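You operate a simulated robot arm through the tools that you are given. There is no shell and no other tool. Be economical: measure what you need, move in short steps, check, and stop when the job is done.

Carry out the task below with a simulated robot arm. There is one attempt and no reset: what you move stays moved.

TASK
Take the green pad and leave it on top of the yellow tin on the top of the sorting bench. Then fetch the white block and set it on the top of the coiling bench.

It is judged by the outcome, as a careful person would: the job done as asked, and still so three seconds after it is handed in. It fails if anything else is knocked over, pushed out of place, dropped, spilled or broken.

THE ROBOT
A 7-joint arm with a two-finger parallel gripper, fixed in place. Base frame: the origin is at the foot of the arm, x ahead of it, y to its left, z up; the work surface is at about z = 0. Lengths are in mm, angles in degrees, forces in N, time in s.
With the tool pointing down near the work surface it reaches from about 220 to 580 mm from the base axis. Its first joint turns from -66.0 to 66.0 degrees. Payload 2.5 kg.
Tool frame: the origin (TCP) lies between the finger pads and is the grasp point; the fingertips stand 23 mm ahead of it; z points along the fingers, y is the line along which they close. The gripper opens to 94 mm. The fingers are 38 mm wide and 10 mm thick; the gripper's body (54 by 96 mm) begins 39 mm behind the TCP.
Orientation is told as [roll, pitch, yaw] about the base's x, y, z axes, in that order, counted from this pose: with the fingers straight down and closing along the base's y, the tool's x points along the base's -x, its y along +y and its z along -z.

THE INTERFACE
- The arm moves only by the tool step_arm. Its argument "deltas" is a list of rows, each a list of 7 numbers: the closure, from 0 (fully open) to 1 (shut), then the shift along the tool's x, y, z in m, then the turn, a rotation vector about the tool's x, y, z in degrees. In form: [[claw, dx, dy, dz, ax, ay, az], ...]. A call has 1 to 20 rows; each row is the pose to reach, as a shift and turn from the pose commanded when the call began, along the tool's axes at that moment. A row lasts 0.2 s, in which the tool goes at most 50 mm and 8.6 degrees; a call with a longer step from one row to the next is refused whole, and so is a gripper value outside its range. A pose out of reach is approached as far as the arm can. The call stops where the force on the tool passes 40 N (or 10 N more than at its start, if that is more) or the arm is blocked; 0.2 s more then pass. The fingers move at their own pace (about 108 mm/s each) and stop on an object; they squeeze with about 42 N. The grip force told is the motor's: it shows also when the fingers shut on nothing. Time passes only in rows, and 0.2 s behind the last, so rows that repeat a pose let the fingers close. It gives the time, the measured TCP pose, the force on the tool (base axes), the opening and the grip force at its end, in the units of the frame above (readings bear some noise).
- Cameras (640 x 400 px; columns grow to the right, rows downward): "scene" is fixed at [118.9, -421.8, 519.4]; the picture's right is [0.76, -0.65, 0.00], its down [-0.51, -0.59, -0.62] and it looks along [0.41, 0.48, -0.78] (base axes); focal length 214 px, centre (320, 200). "wrist" rides on the gripper at [-39, 0, -44] in the tool frame; the picture's right is [0.00, -1.00, 0.00], its down [0.97, 0.00, -0.24] and it looks along [0.24, 0.00, 0.97] (tool axes); focal length 218 px, centre (320, 200).
- capture(camera): a new picture of that camera. No time passes.
- pixel_to_xyz(camera, pixels): for up to 12 pixels [column, row] of the newest picture of that camera ("zoom" is the newest enlarged one), the place [x, y, z] in the base frame of the surface seen there, good to about 2 mm. No time passes.
- enlarge(camera, box): a new picture of the part [left, top, right, bottom] of that camera's present view, enlarged. No time passes.
- finish_job(): hands the job in; it is judged then, once.

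Work in short steps. Measure before you move; look again where a grasp or a placing could have gone wrong, and mend it. You have 80 turns and 46 pictures in all, those below and enlarged ones among them. Open the gripper and draw the arm clear of the work before you hand the job in, unless the task says otherwise; then end with one line.

The tools are called by a JSON object that holds its "method" and its "body". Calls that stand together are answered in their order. step_arm: Moves the arm, as the interface text tells. Its arguments: {"type":"object","properties":{"deltas":{"type":"array","items":{"type":"array","items":{"type":"number"}}}},"required":["deltas"]} The other tools are called the same way: capture (camera) takes a picture; pixel_to_xyz (camera, pixels) gives the place of the surface under pixels of a picture; enlarge (camera, box) takes an enlarged picture of a part of a camera's view; finish_job () hands the job in.

At the start:

```text
time: 0.0
position: [430.8, 47.6, 281.0]
ee_rot: [0.1, 0.0, 0.0]
force: [-0.1, 0.2, -0.6]
width: 93.9
grasp_force: 0.1
```

scene: 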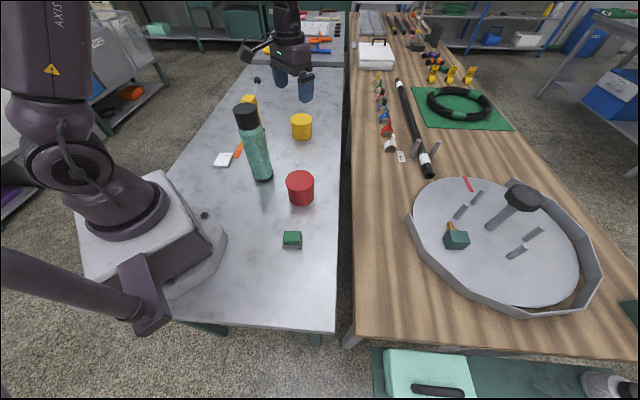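
wrist: 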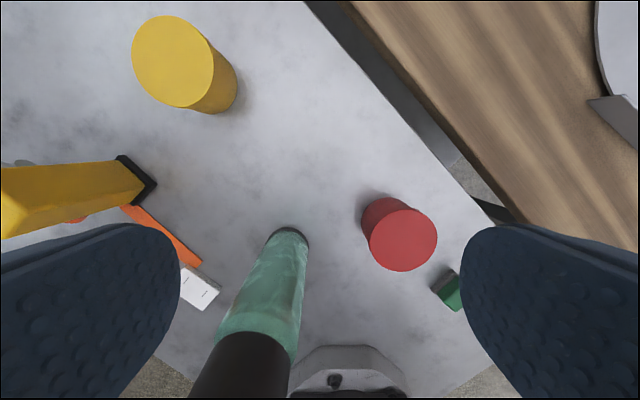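

I'll look more closely at the small objects: green item near (292,240), the white item near (222,160), and the yellow tin near (301,126).

{"method": "enlarge", "body": {"camera": "scene", "box": [200, 60, 360, 260]}}

{"method": "enlarge", "body": {"camera": "scene", "box": [340, 10, 520, 190]}}

{"method": "pixel_to_xyz", "body": {"camera": "scene", "pixels": [[292, 236], [292, 246], [301, 118], [301, 137], [300, 177], [222, 160], [246, 110], [262, 176], [249, 100], [320, 200], [400, 300], [376, 53]]}}

```text
2.00 times, centred on (280, 160) of scene
```

zoom: 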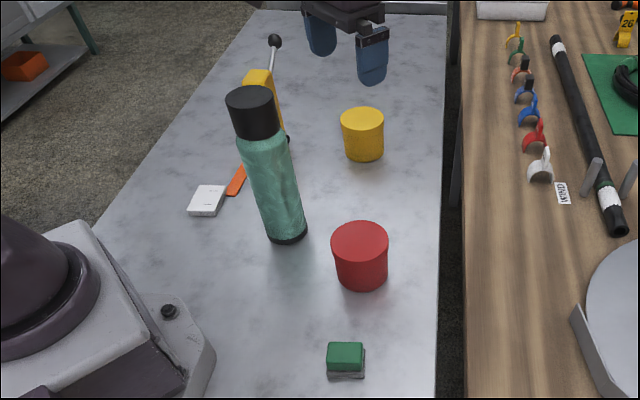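

```text
2.22 times, centred on (430, 100) of scene
```

zoom: 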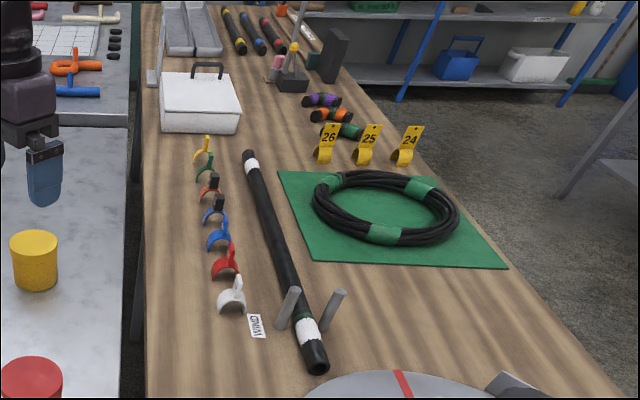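

```text
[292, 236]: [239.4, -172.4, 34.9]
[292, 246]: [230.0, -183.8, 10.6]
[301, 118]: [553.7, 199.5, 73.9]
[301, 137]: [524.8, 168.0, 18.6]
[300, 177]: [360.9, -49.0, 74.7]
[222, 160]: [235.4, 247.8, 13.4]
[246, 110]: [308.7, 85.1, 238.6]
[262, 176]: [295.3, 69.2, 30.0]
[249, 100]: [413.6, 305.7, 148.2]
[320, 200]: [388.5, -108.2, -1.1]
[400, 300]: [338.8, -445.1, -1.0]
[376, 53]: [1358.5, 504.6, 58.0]
```

Now more precise measurements: pad faces, tin top, white block, and free spots on the wooden bench.

{"method": "enlarge", "body": {"camera": "scene", "box": [262, 220, 322, 258]}}

{"method": "pixel_to_xyz", "body": {"camera": "scene", "pixels": [[292, 118], [310, 118], [301, 115], [301, 122], [365, 200], [370, 230], [370, 270], [385, 200], [358, 250], [348, 230], [337, 230], [390, 230]]}}

{"method": "enlarge", "body": {"camera": "scene", "box": [200, 135, 264, 175]}}

```text
10.53 times, centred on (292, 239) of scene
```

zoom: 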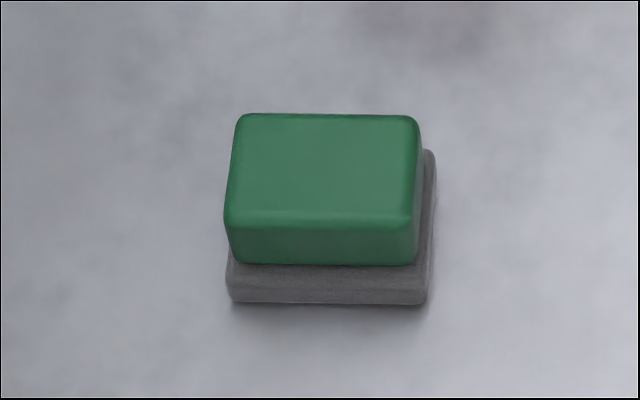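

```text
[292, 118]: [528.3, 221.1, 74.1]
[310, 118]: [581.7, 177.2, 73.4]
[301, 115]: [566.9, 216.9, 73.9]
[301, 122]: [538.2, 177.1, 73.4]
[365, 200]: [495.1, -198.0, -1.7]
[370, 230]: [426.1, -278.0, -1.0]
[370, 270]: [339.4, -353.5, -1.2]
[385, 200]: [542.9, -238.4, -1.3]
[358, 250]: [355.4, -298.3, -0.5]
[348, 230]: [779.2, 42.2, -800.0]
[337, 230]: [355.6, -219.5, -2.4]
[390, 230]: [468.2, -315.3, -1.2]
```

```text
10.00 times, centred on (232, 155) of scene
```

zoom: 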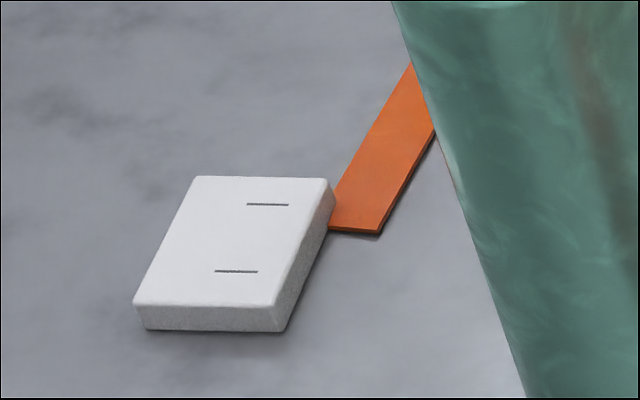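

{"method": "pixel_to_xyz", "body": {"camera": "zoom", "pixels": [[200, 182], [322, 184], [275, 300], [142, 300], [205, 326], [205, 345], [350, 210], [350, 240], [408, 90], [280, 335], [335, 205], [60, 300]]}}

{"method": "enlarge", "body": {"camera": "scene", "box": [262, 220, 322, 258]}}

```text
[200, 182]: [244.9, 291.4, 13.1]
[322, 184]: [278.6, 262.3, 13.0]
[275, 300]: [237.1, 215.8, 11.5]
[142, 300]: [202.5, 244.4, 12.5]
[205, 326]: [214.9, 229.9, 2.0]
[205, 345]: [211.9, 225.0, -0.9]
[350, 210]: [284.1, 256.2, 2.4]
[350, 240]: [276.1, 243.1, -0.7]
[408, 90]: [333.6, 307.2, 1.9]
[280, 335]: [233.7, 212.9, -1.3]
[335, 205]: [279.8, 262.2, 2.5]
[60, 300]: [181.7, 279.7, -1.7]
```

```text
10.53 times, centred on (292, 239) of scene
```

zoom: 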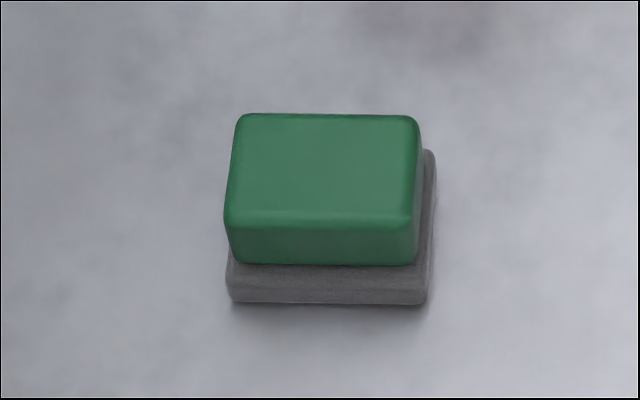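

{"method": "pixel_to_xyz", "body": {"camera": "zoom", "pixels": [[245, 122], [410, 122], [408, 210], [235, 210], [320, 240], [320, 260], [320, 272], [320, 295], [320, 312], [430, 220], [235, 290], [425, 290]]}}

```text
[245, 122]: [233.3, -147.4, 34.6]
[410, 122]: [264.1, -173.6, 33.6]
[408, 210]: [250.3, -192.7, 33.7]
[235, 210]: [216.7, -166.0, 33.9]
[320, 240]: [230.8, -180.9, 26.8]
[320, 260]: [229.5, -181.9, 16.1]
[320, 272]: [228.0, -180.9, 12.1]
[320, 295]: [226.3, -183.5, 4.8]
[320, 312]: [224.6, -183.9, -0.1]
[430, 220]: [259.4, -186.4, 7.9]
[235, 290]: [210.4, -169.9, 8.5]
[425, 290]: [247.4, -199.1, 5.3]
```

Green pad (top z≈34, bottom ≈15) sits on a grey block; centre (241,-170), long side at about -40° . I go above it at the present height, turned -39.5°.

{"method": "step_arm", "body": {"deltas": [[0, 0.0237, -0.0272, 0, 0, 0, 4.94], [0, 0.0475, -0.0544, 0, 0, 0, 9.88], [0, 0.0712, -0.0816, 0, 0, 0, 14.8], [0, 0.095, -0.1088, 0, 0, 0, 19.75], [0, 0.1187, -0.136, 0, 0, 0, 24.7], [0, 0.1425, -0.1632, 0, 0, 0, 29.6], [0, 0.1662, -0.1904, 0, 0, 0, 34.55], [0, 0.19, -0.2175, 0, 0, 0, 39.5], [0, 0.19, -0.2175, 0.045, 0, 0, 39.5], [0, 0.19, -0.2175, 0.09, 0, 0, 39.5], [0, 0.19, -0.2175, 0.131, 0, 0, 39.5], [0, 0.19, -0.2175, 0.131, 0, 0, 39.5]]}}

{"method": "capture", "body": {"camera": "wrist"}}

{"method": "pixel_to_xyz", "body": {"camera": "wrist", "pixels": [[320, 200]]}}

```text
time: 2.6
position: [239.3, -170.3, 147.2]
ee_rot: [0.0, -0.1, -39.4]
force: [0.1, -0.5, 0.4]
width: 93.9
grasp_force: 0.1
```

```text
38 pictures are left
```

wrist: 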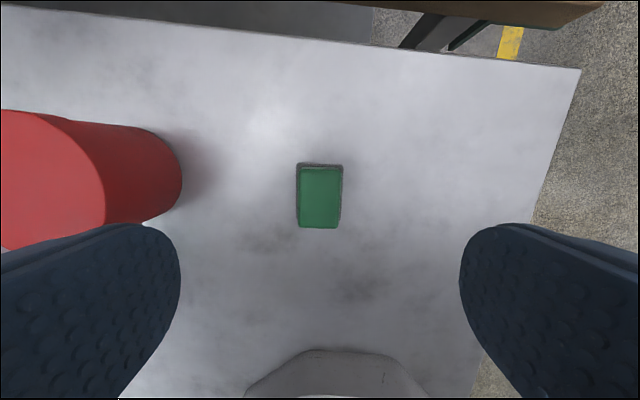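

```text
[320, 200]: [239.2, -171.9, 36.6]
```

The pad is centred at (320,197) in the wrist picture; I measure its edges.

{"method": "pixel_to_xyz", "body": {"camera": "wrist", "pixels": [[302, 170], [339, 170], [338, 225], [303, 225], [297, 163], [342, 163], [320, 227], [320, 166]]}}

```text
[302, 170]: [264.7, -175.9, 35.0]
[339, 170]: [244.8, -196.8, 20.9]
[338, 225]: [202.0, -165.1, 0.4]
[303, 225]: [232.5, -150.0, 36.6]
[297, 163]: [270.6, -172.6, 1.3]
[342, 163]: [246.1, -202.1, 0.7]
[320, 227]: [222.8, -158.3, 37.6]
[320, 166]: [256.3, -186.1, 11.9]
```

Well centred. I partly close to limit the opening to about 60 mm and descend to just above, then to TCP z≈42 so the tips stay above the grey block.

{"method": "step_arm", "body": {"deltas": [[0.3, 0, 0, 0.03, 0, 0, 0], [0.3, 0, 0, 0.06, 0, 0, 0], [0.3, 0, 0, 0.085, 0, 0, 0], [0.3, 0, 0, 0.085, 0, 0, 0], [0.3, 0, 0, 0.085, 0, 0, 0]]}}

```text
time: 3.8
position: [240.1, -171.0, 64.6]
ee_rot: [0.0, 0.0, -39.5]
force: [0.0, -0.5, 0.5]
width: 65.9
grasp_force: 0.1
```

{"method": "step_arm", "body": {"deltas": [[0.3, 0, 0, 0.012, 0, 0, 0], [0.3, 0, 0, 0.0225, 0, 0, 0], [0.3, 0, 0, 0.0225, 0, 0, 0], [0.3, 0, 0, 0.0225, 0, 0, 0]]}}

{"method": "enlarge", "body": {"camera": "scene", "box": [252, 210, 332, 260]}}

```text
time: 4.8
position: [241.0, -170.3, 41.4]
ee_rot: [0.0, 0.0, -39.5]
force: [0.8, -0.5, -0.6]
width: 65.7
grasp_force: 0.1
```

```text
8.00 times, centred on (292, 235) of scene
```

zoom: 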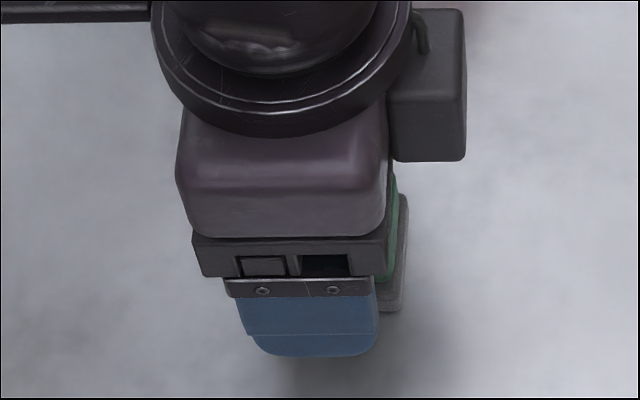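

Height is right (tips at about 18 mm). Close and lift slightly to check what comes along.

{"method": "step_arm", "body": {"deltas": [[1, 0, 0, 0, 0, 0, 0], [1, 0, 0, 0, 0, 0, 0], [1, 0, 0, 0, 0, 0, 0], [1, 0, 0, 0, 0, 0, 0], [1, 0, 0, -0.01, 0, 0, 0], [1, 0, 0, -0.03, 0, 0, 0], [1, 0, 0, -0.03, 0, 0, 0]]}}

{"method": "enlarge", "body": {"camera": "scene", "box": [252, 210, 332, 260]}}

```text
time: 6.4
position: [239.6, -170.2, 71.4]
ee_rot: [0.1, 0.0, -39.5]
force: [0.5, -0.4, -1.0]
width: 0.0
grasp_force: 41.7
```

```text
8.00 times, centred on (292, 235) of scene
```

zoom: 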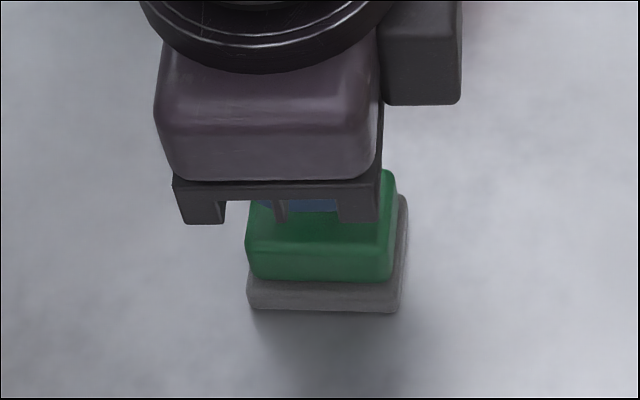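

The fingers shut on nothing (width 0). I raise and look at where the pad is now.

{"method": "step_arm", "body": {"deltas": [[1, 0, 0, -0.04, 0, 0, 0], [0.3, 0, 0, -0.08, 0, 0, 0], [0.3, 0, 0, -0.08, 0, 0, 0], [0.3, 0, 0, -0.08, 0, 0, 0]]}}

{"method": "capture", "body": {"camera": "wrist"}}

{"method": "enlarge", "body": {"camera": "scene", "box": [262, 220, 322, 258]}}

```text
time: 7.4
position: [239.7, -170.6, 150.8]
ee_rot: [-0.1, 0.0, -39.5]
force: [0.4, -0.1, 0.7]
width: 65.7
grasp_force: 0.1
```

```text
35 pictures are left
```

wrist: 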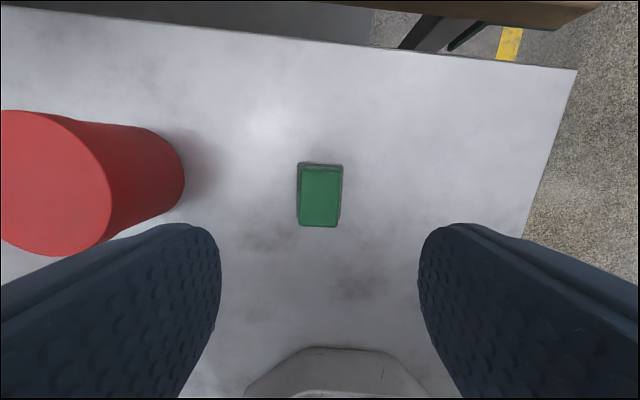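

```text
10.53 times, centred on (292, 239) of scene
```

zoom: 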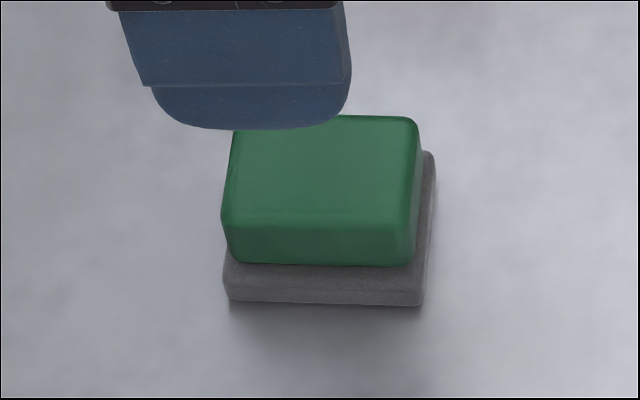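

The pad has barely moved. I repeat, a bit lower (TCP z≈39.5), and close without lifting to read the width.

{"method": "step_arm", "body": {"deltas": [[0.3, 0, 0, 0.04, 0, 0, 0], [0.3, 0, 0, 0.08, 0, 0, 0], [0.3, 0, 0, 0.1, 0, 0, 0], [0.3, 0, 0, 0.111, 0, 0, 0], [0.3, 0, 0, 0.111, 0, 0, 0], [0.3, 0, 0, 0.111, 0, 0, 0], [0.6, 0, 0, 0.111, 0, 0, 0], [0.6, 0, 0, 0.111, 0, 0, 0], [0.65, 0, 0, 0.111, 0, 0, 0], [0.7, 0, 0, 0.111, 0, 0, 0], [0.75, 0, 0, 0.111, 0, 0, 0], [0.75, 0, 0, 0.111, 0, 0, 0]]}}

{"method": "enlarge", "body": {"camera": "wrist", "box": [200, 100, 440, 250]}}

```text
time: 10.0
position: [239.8, -170.1, 40.1]
ee_rot: [0.1, 0.0, -39.5]
force: [-0.2, 0.5, 2.4]
width: 31.1
grasp_force: 42.0
```

```text
2.67 times, centred on (320, 175) of wrist
```

zoom: 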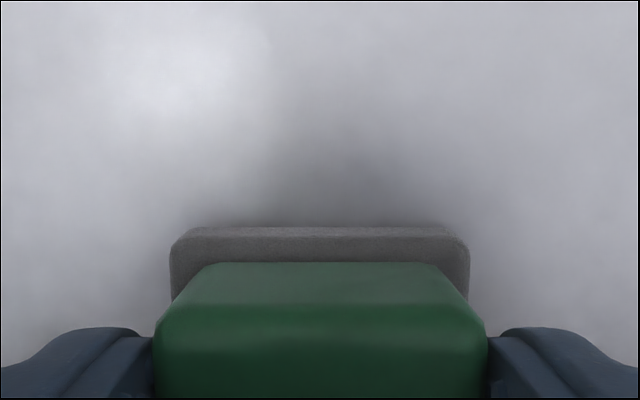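

Now it holds: width 31, grip 42 N. Lift slowly a few mm and check.

{"method": "step_arm", "body": {"deltas": [[0.8, 0, 0, -0.001, 0, 0, 0], [0.8, 0, 0, -0.003, 0, 0, 0], [0.8, 0, 0, -0.006, 0, 0, 0], [0.8, 0, 0, -0.01, 0, 0, 0], [0.8, 0, 0, -0.01, 0, 0, 0]]}}

{"method": "enlarge", "body": {"camera": "wrist", "box": [200, 100, 440, 250]}}

```text
time: 11.2
position: [238.8, -171.3, 51.1]
ee_rot: [-0.1, 0.0, -39.6]
force: [0.4, 0.3, -0.1]
width: 31.2
grasp_force: 41.8
```

```text
2.67 times, centred on (320, 175) of wrist
```

zoom: 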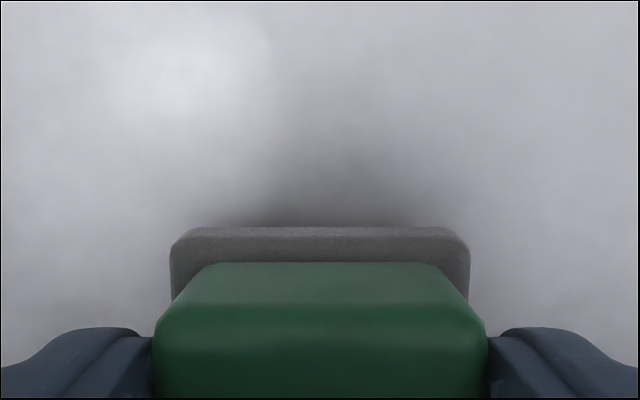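

{"method": "enlarge", "body": {"camera": "scene", "box": [252, 210, 332, 260]}}

{"method": "pixel_to_xyz", "body": {"camera": "wrist", "pixels": [[320, 189], [320, 193], [320, 205], [320, 180]]}}

```text
8.00 times, centred on (292, 235) of scene
```

zoom: 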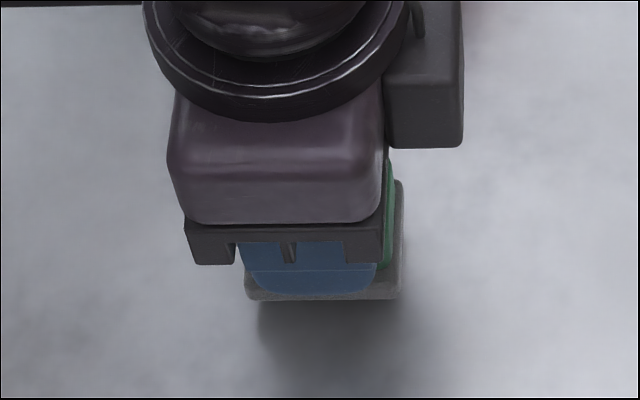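

```text
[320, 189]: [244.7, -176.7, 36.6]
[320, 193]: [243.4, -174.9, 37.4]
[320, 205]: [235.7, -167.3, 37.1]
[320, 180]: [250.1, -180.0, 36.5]
```

The grey layer rises with the green: one piece (green body, grey base), as the fingers at 31 mm grip only the green. I lift further and check from the side.

{"method": "step_arm", "body": {"deltas": [[0.8, 0, 0, -0.02, 0, 0, 0], [0.8, 0, 0, -0.05, 0, 0, 0], [0.8, 0, 0, -0.08, 0, 0, 0], [0.8, 0, 0, -0.08, 0, 0, 0]]}}

{"method": "enlarge", "body": {"camera": "scene", "box": [242, 170, 342, 260]}}

```text
time: 12.2
position: [238.9, -172.4, 130.5]
ee_rot: [0.0, -0.1, -39.5]
force: [-1.0, -0.4, -0.8]
width: 31.0
grasp_force: 41.6
```

```text
4.44 times, centred on (292, 215) of scene
```

zoom: 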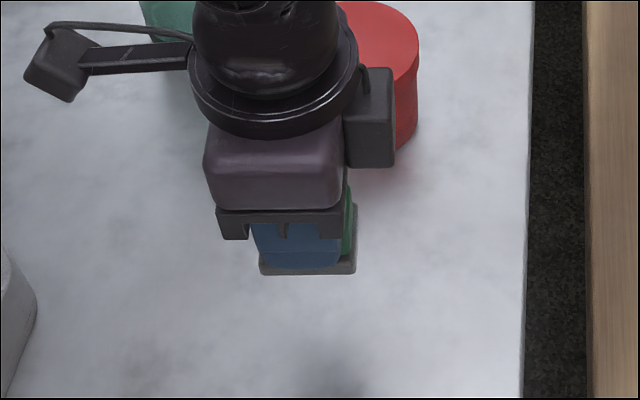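

The pad is held whole. Rise to z≈290 and go back out past the bottle to about (430,47).

{"method": "step_arm", "body": {"deltas": [[0.8, 0, 0, -0.04, 0, 0, 0], [0.8, 0, 0, -0.08, 0, 0, 0], [0.8, 0, 0, -0.12, 0, 0, 0], [0.8, 0, 0, -0.16, 0, 0, 0], [0.8, -0.001, 0.0363, -0.16, 0, 0, -4.94], [0.8, -0.002, 0.0726, -0.16, 0, 0, -9.88], [0.8, -0.003, 0.1089, -0.16, 0, 0, -14.8], [0.8, -0.004, 0.1452, -0.16, 0, 0, -19.75], [0.8, -0.005, 0.1815, -0.16, 0, 0, -24.7], [0.8, -0.006, 0.2178, -0.16, 0, 0, -29.6], [0.8, -0.007, 0.2541, -0.16, 0, 0, -34.6], [0.8, -0.008, 0.2905, -0.16, 0, 0, -39.5], [0.8, -0.008, 0.2905, -0.16, 0, 0, -39.5]]}}

{"method": "enlarge", "body": {"camera": "scene", "box": [200, 0, 360, 200]}}

{"method": "pixel_to_xyz", "body": {"camera": "scene", "pixels": [[292, 118], [310, 118], [301, 114], [301, 123], [296, 121], [307, 115]]}}

```text
time: 15.0
position: [431.5, 49.2, 290.8]
ee_rot: [0.0, 0.0, 0.1]
force: [-1.2, -0.2, 0.9]
width: 31.2
grasp_force: 41.9
```

```text
2.00 times, centred on (280, 100) of scene
```

zoom: 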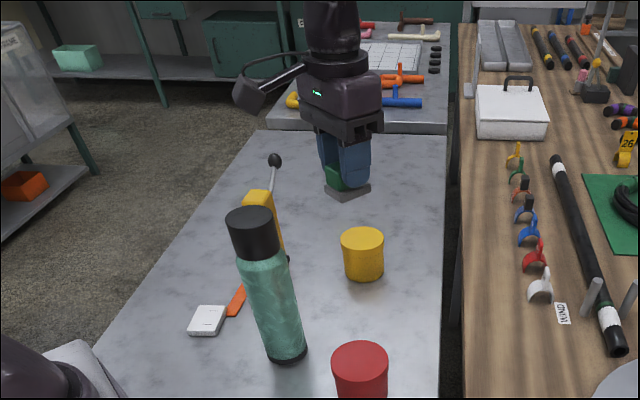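

```text
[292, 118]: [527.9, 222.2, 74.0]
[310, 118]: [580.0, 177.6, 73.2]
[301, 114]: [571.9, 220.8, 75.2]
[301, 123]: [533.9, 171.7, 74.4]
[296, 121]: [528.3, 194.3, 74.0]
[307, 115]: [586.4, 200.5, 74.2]
```

{"method": "pixel_to_xyz", "body": {"camera": "zoom", "pixels": [[343, 239], [383, 239], [363, 230], [363, 231], [363, 249], [363, 251], [350, 232], [376, 247], [350, 247], [376, 232]]}}

```text
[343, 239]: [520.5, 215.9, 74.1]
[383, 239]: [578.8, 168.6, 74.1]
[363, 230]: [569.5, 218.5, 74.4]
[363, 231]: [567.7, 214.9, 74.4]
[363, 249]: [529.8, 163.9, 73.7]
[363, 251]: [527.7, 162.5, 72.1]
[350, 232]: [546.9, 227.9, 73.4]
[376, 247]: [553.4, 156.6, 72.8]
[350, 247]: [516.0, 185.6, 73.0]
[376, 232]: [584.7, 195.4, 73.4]
```

Tin top: z≈74, centre ≈(549,191), radius ≈37. I go above it at (545,190,170), turned to +19°.

{"method": "step_arm", "body": {"deltas": [[0.8, -0.019, 0.0235, 0.02, 0, 0, -3.2], [0.8, -0.038, 0.047, 0.04, 0, 0, -6.4], [0.8, -0.057, 0.0705, 0.06, 0, 0, -9.5], [0.8, -0.076, 0.094, 0.08, 0, 0, -12.7], [0.8, -0.095, 0.1175, 0.1, 0, 0, -15.9], [0.8, -0.1135, 0.1408, 0.12, 0, 0, -19], [0.8, -0.1135, 0.1408, 0.12, 0, 0, -19], [0.8, -0.1135, 0.1408, 0.12, 0, 0, -19]]}}

{"method": "enlarge", "body": {"camera": "scene", "box": [250, 50, 350, 150]}}

{"method": "capture", "body": {"camera": "wrist"}}

```text
time: 16.8
position: [545.2, 190.1, 172.3]
ee_rot: [0.0, 0.0, 19.0]
force: [0.2, 0.4, -0.4]
width: 31.2
grasp_force: 42.3
```

```text
4.00 times, centred on (300, 100) of scene
```

zoom: 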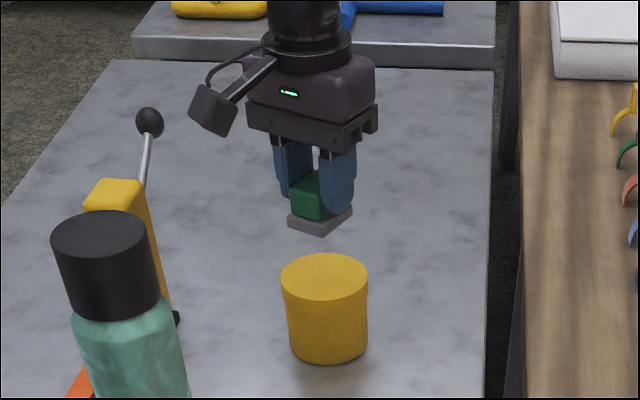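

```text
27 pictures are left
```

wrist: 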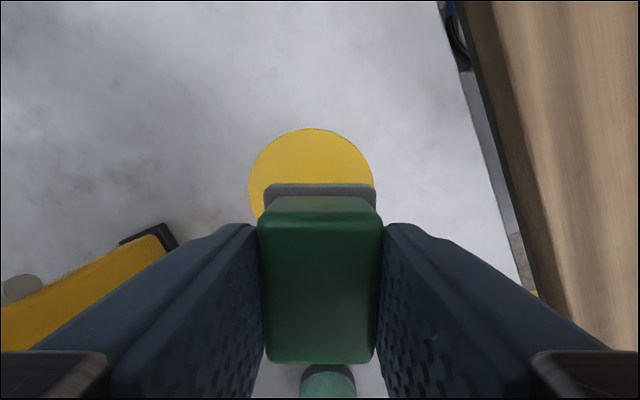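

{"method": "pixel_to_xyz", "body": {"camera": "wrist", "pixels": [[252, 180], [370, 180], [311, 131], [275, 145], [348, 145], [254, 205], [262, 160], [360, 160]]}}

```text
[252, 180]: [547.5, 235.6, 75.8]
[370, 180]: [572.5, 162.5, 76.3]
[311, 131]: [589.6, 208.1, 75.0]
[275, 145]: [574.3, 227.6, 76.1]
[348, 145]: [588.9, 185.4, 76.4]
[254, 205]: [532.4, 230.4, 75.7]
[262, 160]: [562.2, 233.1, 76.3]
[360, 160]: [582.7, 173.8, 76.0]
```

Tin centre from both views ≈(549,194). I shift 4 mm out and 3 mm left and descend to just above contact.

{"method": "step_arm", "body": {"deltas": [[0.8, -0.0039, 0.0028, 0.02, 0, 0, 0], [0.8, -0.0039, 0.0028, 0.04, 0, 0, 0], [0.8, -0.0039, 0.0028, 0.05, 0, 0, 0], [0.8, -0.0039, 0.0028, 0.05, 0, 0, 0], [0.8, -0.0039, 0.0028, 0.05, 0, 0, 0]]}}

{"method": "enlarge", "body": {"camera": "scene", "box": [270, 80, 334, 144]}}

```text
time: 18.0
position: [547.9, 195.5, 120.3]
ee_rot: [0.1, 0.0, 19.0]
force: [0.0, -0.3, -0.7]
width: 31.1
grasp_force: 42.2
```

```text
6.25 times, centred on (302, 112) of scene
```

zoom: 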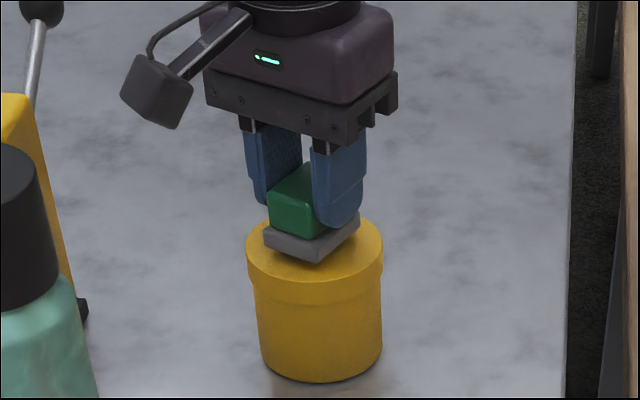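

The pad is over the tin with a few mm gap. Lower in small steps and watch the force.

{"method": "step_arm", "body": {"deltas": [[0.8, 0, 0, 0.0015, 0, 0, 0], [0.8, 0, 0, 0.003, 0, 0, 0], [0.8, 0, 0, 0.004, 0, 0, 0], [0.8, 0, 0, 0.004, 0, 0, 0]]}}

```text
time: 19.0
position: [547.0, 194.3, 117.3]
ee_rot: [0.0, 0.0, 18.9]
force: [0.1, 0.0, 0.5]
width: 31.5
grasp_force: 41.6
```

{"method": "step_arm", "body": {"deltas": [[0.8, 0, 0, 0.001, 0, 0, 0], [0.8, 0, 0, 0.002, 0, 0, 0], [0.8, 0, 0, 0.002, 0, 0, 0], [0.8, 0, 0, 0.002, 0, 0, 0]]}}

{"method": "enlarge", "body": {"camera": "scene", "box": [280, 96, 324, 124]}}

```text
time: 20.0
position: [547.2, 192.2, 115.6]
ee_rot: [0.1, 0.0, 19.0]
force: [-0.6, -0.2, -0.7]
width: 31.2
grasp_force: 41.8
```

```text
14.29 times, centred on (302, 110) of scene
```

zoom: 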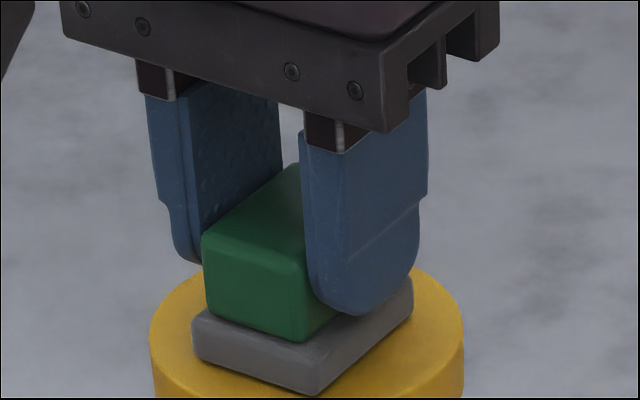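

Nearly touching; two more mm with the force watched.

{"method": "step_arm", "body": {"deltas": [[0.8, 0, 0, 0.001, 0, 0, 0], [0.8, 0, 0, 0.001, 0, 0, 0], [0.8, 0, 0, 0.002, 0, 0, 0], [0.8, 0, 0, 0.002, 0, 0, 0]]}}

```text
time: 21.0
position: [548.1, 194.6, 114.2]
ee_rot: [0.0, -0.1, 19.0]
force: [-4.7, -2.5, 12.8]
width: 31.1
grasp_force: 41.2
```

Contact (12.8 N). I ease up 0.5 mm, open slowly, then rise.

{"method": "step_arm", "body": {"deltas": [[0.8, 0, 0, -0.0007, 0, 0, 0], [0.6, 0, 0, -0.0007, 0, 0, 0], [0.5, 0, 0, -0.0007, 0, 0, 0], [0.35, 0, 0, -0.0007, 0, 0, 0], [0.35, 0, 0, -0.0007, 0, 0, 0], [0.35, 0, 0, -0.02, 0, 0, 0], [0.35, 0, 0, -0.05, 0, 0, 0], [0.35, 0, 0, -0.09, 0, 0, 0], [0.35, 0, 0, -0.09, 0, 0, 0]]}}

{"method": "enlarge", "body": {"camera": "scene", "box": [270, 80, 334, 144]}}

{"method": "capture", "body": {"camera": "wrist"}}

```text
time: 23.0
position: [547.4, 193.9, 201.9]
ee_rot: [0.0, 0.0, 19.0]
force: [0.4, 0.4, -1.1]
width: 61.4
grasp_force: 0.0
```

```text
6.25 times, centred on (302, 112) of scene
```

zoom: 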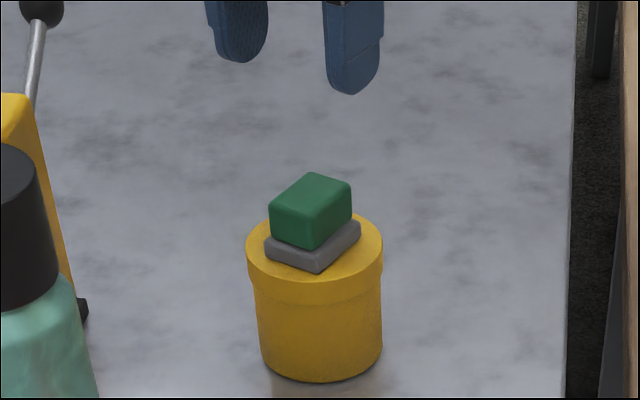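

```text
23 pictures are left
```

wrist: 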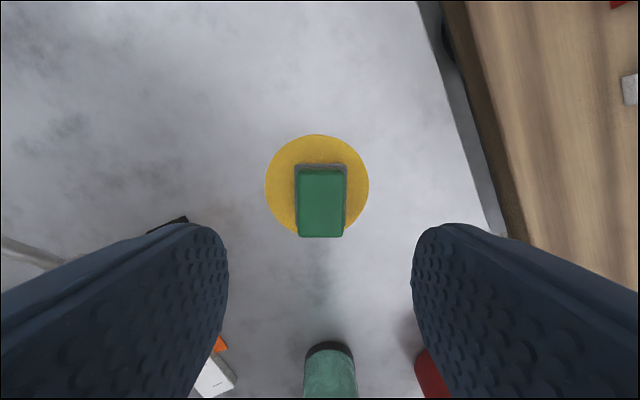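

Pad sits steadily on the tin. Next I check the height of the yellow device and its knob, near the route to the white block.

{"method": "capture", "body": {"camera": "scene"}}

{"method": "pixel_to_xyz", "body": {"camera": "scene", "pixels": [[257, 80], [257, 92], [249, 98], [243, 107], [260, 115], [238, 150]]}}

```text
22 pictures are left
```

scene: 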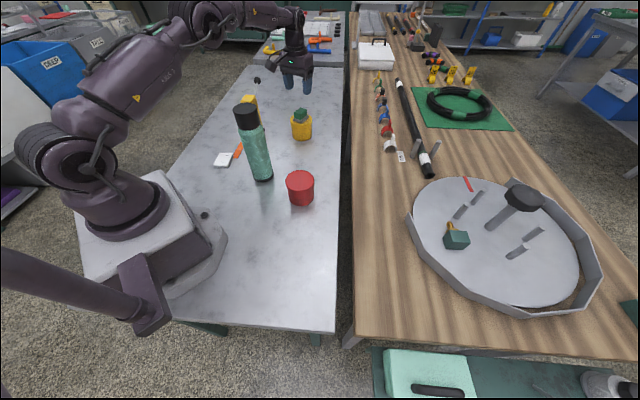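

```text
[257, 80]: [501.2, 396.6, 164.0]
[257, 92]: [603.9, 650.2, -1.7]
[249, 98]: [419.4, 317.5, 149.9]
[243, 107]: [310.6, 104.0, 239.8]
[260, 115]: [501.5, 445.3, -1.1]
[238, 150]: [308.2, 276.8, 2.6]
```

Everything on the route is below z≈245. I rise to 300, cross to above the white block (241,252) with yaw ≈49°, and descend to 150.

{"method": "step_arm", "body": {"deltas": [[0.3, 0, 0, -0.035, 0, 0, 0], [0.3, 0, 0, -0.07, 0, 0, 0], [0.3, 0, 0, -0.1, 0, 0, 0], [0.3, 0.0338, 0.0193, -0.1, 0, 0, -3.8], [0.3, 0.0677, 0.0387, -0.1, 0, 0, -7.55], [0.3, 0.1015, 0.058, -0.1, 0, 0, -11.3], [0.3, 0.1354, 0.0773, -0.1, 0, 0, -15.1], [0.3, 0.1692, 0.0967, -0.1, 0, 0, -18.9], [0.3, 0.2031, 0.116, -0.1, 0, 0, -22.6], [0.3, 0.237, 0.1354, -0.1, 0, 0, -26.4], [0.3, 0.2708, 0.1547, -0.1, 0, 0, -30.2], [0.3, 0.2708, 0.1547, -0.06, 0, 0, -30.2], [0.3, 0.2708, 0.1547, -0.02, 0, 0, -30.2], [0.3, 0.2708, 0.1547, 0.02, 0, 0, -30.2], [0.3, 0.2708, 0.1547, 0.052, 0, 0, -30.2], [0.3, 0.2708, 0.1547, 0.052, 0, 0, -30.2]]}}

{"method": "capture", "body": {"camera": "wrist"}}

```text
time: 26.4
position: [240.2, 251.7, 151.7]
ee_rot: [0.0, 0.0, 49.2]
force: [0.4, -0.2, -0.6]
width: 65.9
grasp_force: 0.0
```

```text
21 pictures are left
```

wrist: 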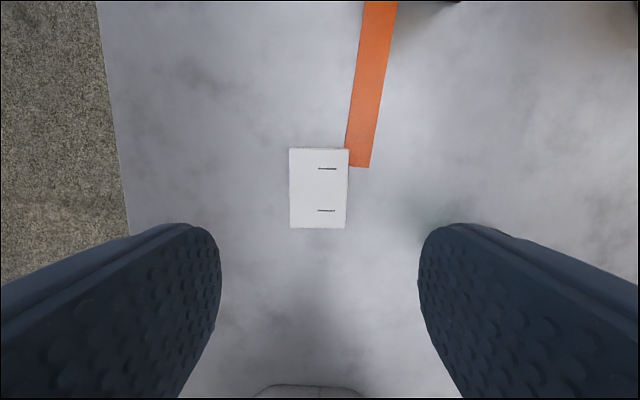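

{"method": "enlarge", "body": {"camera": "wrist", "box": [270, 130, 390, 240]}}

{"method": "pixel_to_xyz", "body": {"camera": "zoom", "pixels": [[115, 80], [400, 80], [400, 360], [115, 360], [260, 230], [440, 120], [435, 150], [450, 230]]}}

```text
3.64 times, centred on (330, 185) of wrist
```

zoom: 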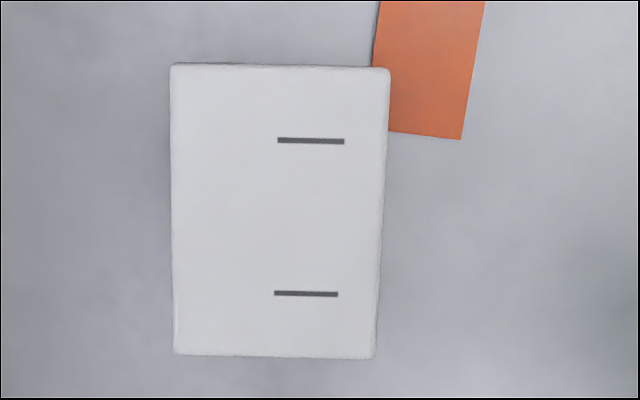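

```text
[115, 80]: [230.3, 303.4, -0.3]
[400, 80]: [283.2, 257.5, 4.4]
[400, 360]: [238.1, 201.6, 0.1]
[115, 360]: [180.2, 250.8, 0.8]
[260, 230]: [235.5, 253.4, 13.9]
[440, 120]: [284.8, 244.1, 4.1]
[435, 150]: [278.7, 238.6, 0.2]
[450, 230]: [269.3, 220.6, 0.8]
```

Block is centred between the fingers; the orange strip (z≈4) lies at its far right corner. I shift 6 mm toward the near end to keep the finger off the strip and descend in two stages.

{"method": "step_arm", "body": {"deltas": [[0.3, 0.006, 0, 0.04, 0, 0, 0], [0.3, 0.006, 0, 0.08, 0, 0, 0], [0.3, 0.006, 0, 0.105, 0, 0, 0], [0.3, 0.006, 0, 0.105, 0, 0, 0], [0.3, 0.006, 0, 0.105, 0, 0, 0]]}}

{"method": "capture", "body": {"camera": "wrist"}}

```text
time: 27.6
position: [236.7, 245.6, 44.8]
ee_rot: [0.1, 0.0, 49.2]
force: [0.0, 0.0, -0.6]
width: 65.5
grasp_force: 0.0
```

```text
19 pictures are left
```

wrist: 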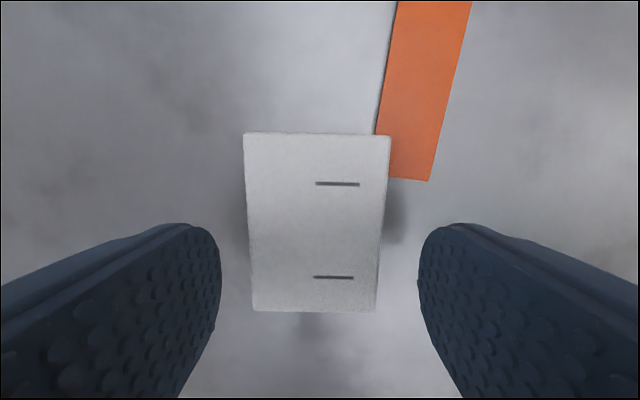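

Finger near-edge will project to row ≈196, strip ends at row 181: clear. Descend to TCP z≈26 and close in small steps.

{"method": "step_arm", "body": {"deltas": [[0.3, 0, 0, 0.01, 0, 0, 0], [0.3, 0, 0, 0.0185, 0, 0, 0], [0.3, 0, 0, 0.0185, 0, 0, 0], [0.3, 0, 0, 0.0185, 0, 0, 0]]}}

```text
time: 28.6
position: [236.1, 246.3, 26.7]
ee_rot: [0.0, 0.0, 49.2]
force: [-0.4, 0.1, -0.4]
width: 65.8
grasp_force: 0.0
```

{"method": "step_arm", "body": {"deltas": [[0.4, 0, 0, 0.001, 0, 0, 0], [0.45, 0, 0, 0.001, 0, 0, 0], [0.5, 0, 0, 0.001, 0, 0, 0], [0.55, 0, 0, 0.001, 0, 0, 0], [0.6, 0, 0, 0.001, 0, 0, 0], [0.65, 0, 0, 0.001, 0, 0, 0], [0.65, 0, 0, 0.001, 0, 0, 0]]}}

{"method": "capture", "body": {"camera": "wrist"}}

```text
time: 30.2
position: [236.0, 247.9, 25.2]
ee_rot: [-0.1, 0.1, 49.2]
force: [0.6, -0.5, 1.1]
width: 48.7
grasp_force: 41.9
```

```text
18 pictures are left
```

wrist: 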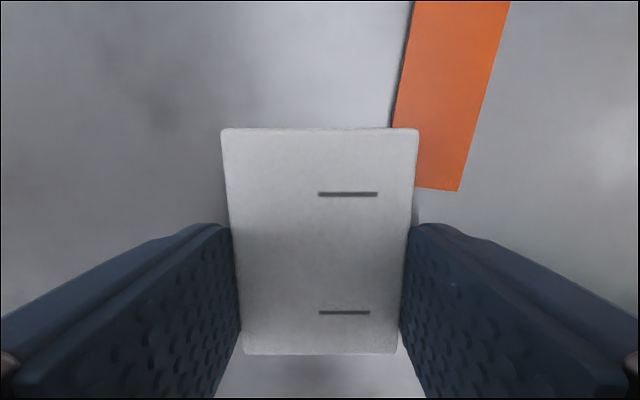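

Gripped (48.7 mm, 42 N). Lift slowly, then look.

{"method": "step_arm", "body": {"deltas": [[0.68, 0, 0, -0.002, 0, 0, 0], [0.68, 0, 0, -0.006, 0, 0, 0], [0.68, 0, 0, -0.014, 0, 0, 0], [0.68, 0, 0, -0.03, 0, 0, 0], [0.68, 0, 0, -0.05, 0, 0, 0], [0.68, 0, 0, -0.05, 0, 0, 0]]}}

{"method": "capture", "body": {"camera": "wrist"}}

```text
time: 31.6
position: [237.2, 244.9, 75.9]
ee_rot: [0.0, 0.0, 49.2]
force: [-0.4, -0.2, -0.7]
width: 48.7
grasp_force: 42.2
```

```text
17 pictures are left
```

wrist: 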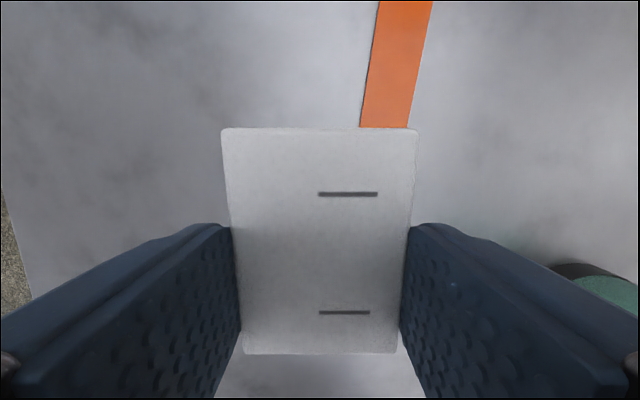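

Only the block came up; the strip stayed. I raise to z≈330 and carry it past the bottle to about (430,49).

{"method": "step_arm", "body": {"deltas": [[0.68, 0, 0, -0.042, 0, 0, 0], [0.68, 0, 0, -0.084, 0, 0, 0], [0.68, 0, 0, -0.127, 0, 0, 0], [0.68, 0, 0, -0.17, 0, 0, 0], [0.68, 0, 0, -0.213, 0, 0, 0], [0.68, 0, 0, -0.255, 0, 0, 0], [0.68, 0, 0, -0.255, 0, 0, 0], [0.68, 0.0028, -0.0343, -0.255, 0, 0, 6.15], [0.68, 0.0056, -0.0685, -0.255, 0, 0, 12.3], [0.68, 0.0084, -0.1028, -0.255, 0, 0, 18.45], [0.68, 0.0112, -0.137, -0.255, 0, 0, 24.6], [0.68, 0.014, -0.1713, -0.255, 0, 0, 30.75], [0.68, 0.0167, -0.2056, -0.255, 0, 0, 36.9], [0.68, 0.0195, -0.2398, -0.255, 0, 0, 43.05], [0.68, 0.0223, -0.2741, -0.255, 0, 0, 49.2], [0.68, 0.0223, -0.2741, -0.255, 0, 0, 49.2]]}}

{"method": "capture", "body": {"camera": "scene"}}

{"method": "pixel_to_xyz", "body": {"camera": "scene", "pixels": [[351, 225], [353, 225], [356, 260], [353, 180], [405, 218], [408, 235], [412, 250], [375, 232], [395, 210]]}}

```text
time: 35.0
position: [431.4, 51.3, 332.4]
ee_rot: [0.1, 0.0, -0.1]
force: [0.0, 0.7, 0.1]
width: 48.5
grasp_force: 42.3
```

```text
16 pictures are left
```

scene: 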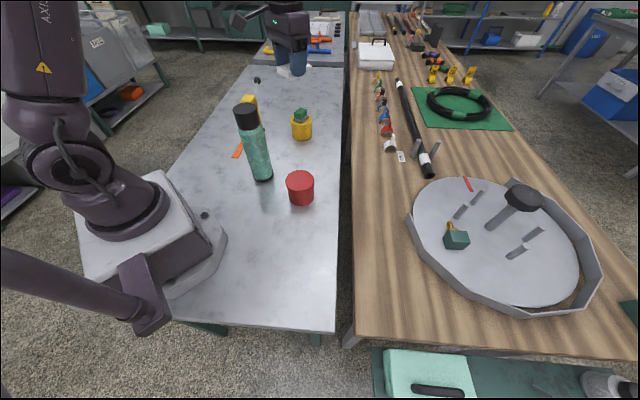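

```text
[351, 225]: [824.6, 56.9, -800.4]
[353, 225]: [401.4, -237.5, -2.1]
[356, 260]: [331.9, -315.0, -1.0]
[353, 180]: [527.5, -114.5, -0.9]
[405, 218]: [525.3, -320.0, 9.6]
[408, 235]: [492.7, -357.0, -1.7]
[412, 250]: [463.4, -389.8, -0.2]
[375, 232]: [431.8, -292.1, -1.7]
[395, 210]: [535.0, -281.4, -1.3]
```

Free bench spot around pixel (375,232) = (432,-292), between edge and turntable (~149 mm in). I move above (438,-295) with yaw -45°, then lower to z≈130.

{"method": "step_arm", "body": {"deltas": [[0.68, -0.0007, -0.0346, 0, 0, 0, 4.5], [0.68, -0.0014, -0.0692, 0, 0, 0, 9], [0.68, -0.0021, -0.1038, 0, 0, 0, 13.5], [0.68, -0.0028, -0.1384, 0, 0, 0, 18], [0.68, -0.0035, -0.173, 0, 0, 0, 22.5], [0.68, -0.0042, -0.2076, 0, 0, 0, 27], [0.68, -0.0049, -0.2422, 0, 0, 0, 31.5], [0.68, -0.0056, -0.2768, 0, 0, 0, 36], [0.68, -0.0063, -0.3114, 0, 0, 0, 40.5], [0.68, -0.007, -0.346, 0, 0, 0, 45], [0.68, -0.007, -0.346, 0.04, 0, 0, 45], [0.68, -0.007, -0.346, 0.08, 0, 0, 45], [0.68, -0.007, -0.346, 0.12, 0, 0, 45], [0.68, -0.007, -0.346, 0.16, 0, 0, 45], [0.68, -0.007, -0.346, 0.2, 0, 0, 45], [0.68, -0.007, -0.346, 0.2, 0, 0, 45]]}}

{"method": "capture", "body": {"camera": "wrist"}}

{"method": "capture", "body": {"camera": "scene"}}

```text
time: 38.4
position: [435.3, -292.2, 132.2]
ee_rot: [0.1, 0.0, -44.9]
force: [-0.3, 0.0, 0.2]
width: 48.5
grasp_force: 41.4
```

```text
15 pictures are left
```

wrist: 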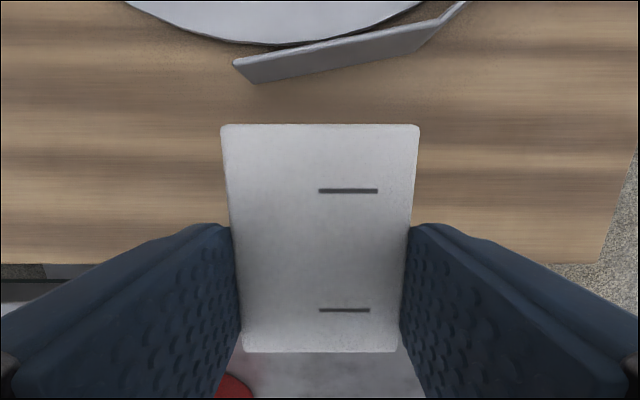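

```text
14 pictures are left
```

scene: 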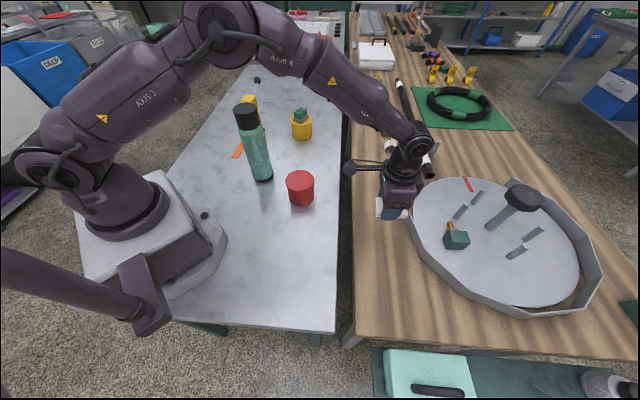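

Clear of the turntable wall. Lower to z≈32, then gently to contact.

{"method": "step_arm", "body": {"deltas": [[0.68, 0, 0, 0.04, 0, 0, 0], [0.68, 0, 0, 0.075, 0, 0, 0], [0.68, 0, 0, 0.095, 0, 0, 0], [0.68, 0, 0, 0.1, 0, 0, 0], [0.68, 0, 0, 0.1, 0, 0, 0]]}}

{"method": "enlarge", "body": {"camera": "scene", "box": [340, 190, 430, 260]}}

```text
time: 39.6
position: [437.0, -295.6, 32.5]
ee_rot: [-0.1, 0.0, -45.1]
force: [-0.7, -0.3, 0.3]
width: 48.6
grasp_force: 42.1
```

```text
5.71 times, centred on (385, 225) of scene
```

zoom: 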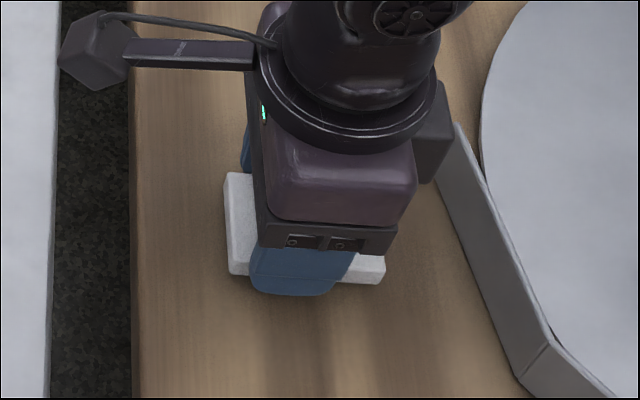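

{"method": "step_arm", "body": {"deltas": [[0.68, 0, 0, 0.002, 0, 0, 0], [0.68, 0, 0, 0.004, 0, 0, 0], [0.68, 0, 0, 0.0055, 0, 0, 0], [0.68, 0, 0, 0.007, 0, 0, 0], [0.68, 0, 0, 0.007, 0, 0, 0]]}}

```text
time: 40.8
position: [436.4, -294.0, 25.4]
ee_rot: [0.0, 0.0, -45.0]
force: [-0.8, -0.2, 1.3]
width: 48.8
grasp_force: 42.3
```

No clear contact yet; down 1.5 mm more.

{"method": "step_arm", "body": {"deltas": [[0.68, 0, 0, 0.0007, 0, 0, 0], [0.68, 0, 0, 0.0015, 0, 0, 0], [0.68, 0, 0, 0.0015, 0, 0, 0]]}}

```text
time: 41.6
position: [437.0, -295.5, 24.2]
ee_rot: [-0.1, -0.2, -45.0]
force: [-4.5, 2.7, 18.0]
width: 48.5
grasp_force: 41.9
```

Contact (18 N). Ease off 0.7 mm, open slowly to clear, and rise.

{"method": "step_arm", "body": {"deltas": [[0.65, 0, 0, -0.0008, 0, 0, 0], [0.48, 0, 0, -0.0008, 0, 0, 0], [0.4, 0, 0, -0.0008, 0, 0, 0], [0.3, 0, 0, -0.0008, 0, 0, 0], [0.3, 0, 0, -0.0008, 0, 0, 0], [0.3, 0, 0, -0.02, 0, 0, 0], [0.3, 0, 0, -0.06, 0, 0, 0], [0.3, 0, 0, -0.1, 0, 0, 0], [0.3, 0, 0, -0.14, 0, 0, 0], [0.3, 0, 0, -0.18, 0, 0, 0], [0.3, 0, 0, -0.22, 0, 0, 0], [0.3, 0, 0, -0.25, 0, 0, 0], [0.0, 0, 0, -0.28, 0, 0, 0], [0.0, 0, 0, -0.28, 0, 0, 0]]}}

{"method": "capture", "body": {"camera": "scene"}}

{"method": "capture", "body": {"camera": "wrist"}}

```text
time: 44.6
position: [437.7, -293.8, 300.8]
ee_rot: [0.0, 0.0, -45.0]
force: [-0.7, 0.2, -0.4]
width: 94.1
grasp_force: 0.0
```

```text
12 pictures are left
```

scene: 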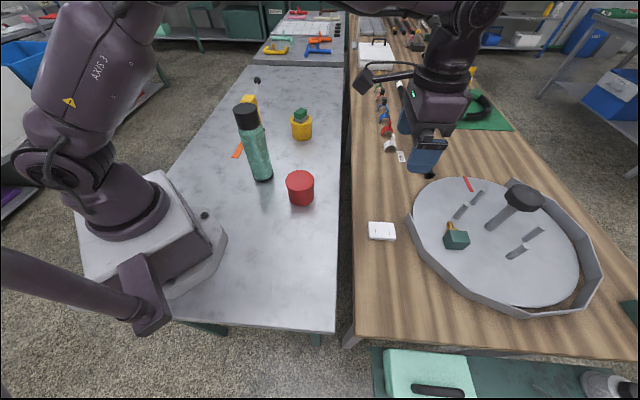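

```text
11 pictures are left
```

wrist: 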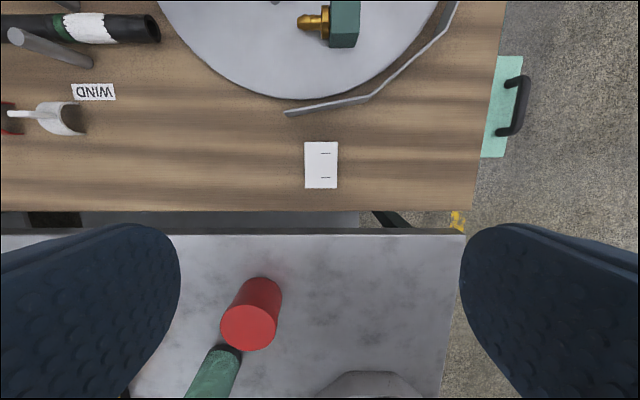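

The white block lies flat on the coiling bench at pixel (382,231). The pad is still on the tin at (301,117), everything else stands as before, and the arm is clear with the gripper open.

{"method": "finish_job", "body": {}}

```text
The job is handed in.
```

The job is handed in: the green pad (its grey base came up with it) is on top of the yellow tin, the white block is flat on the coiling bench, and nothing else was disturbed.
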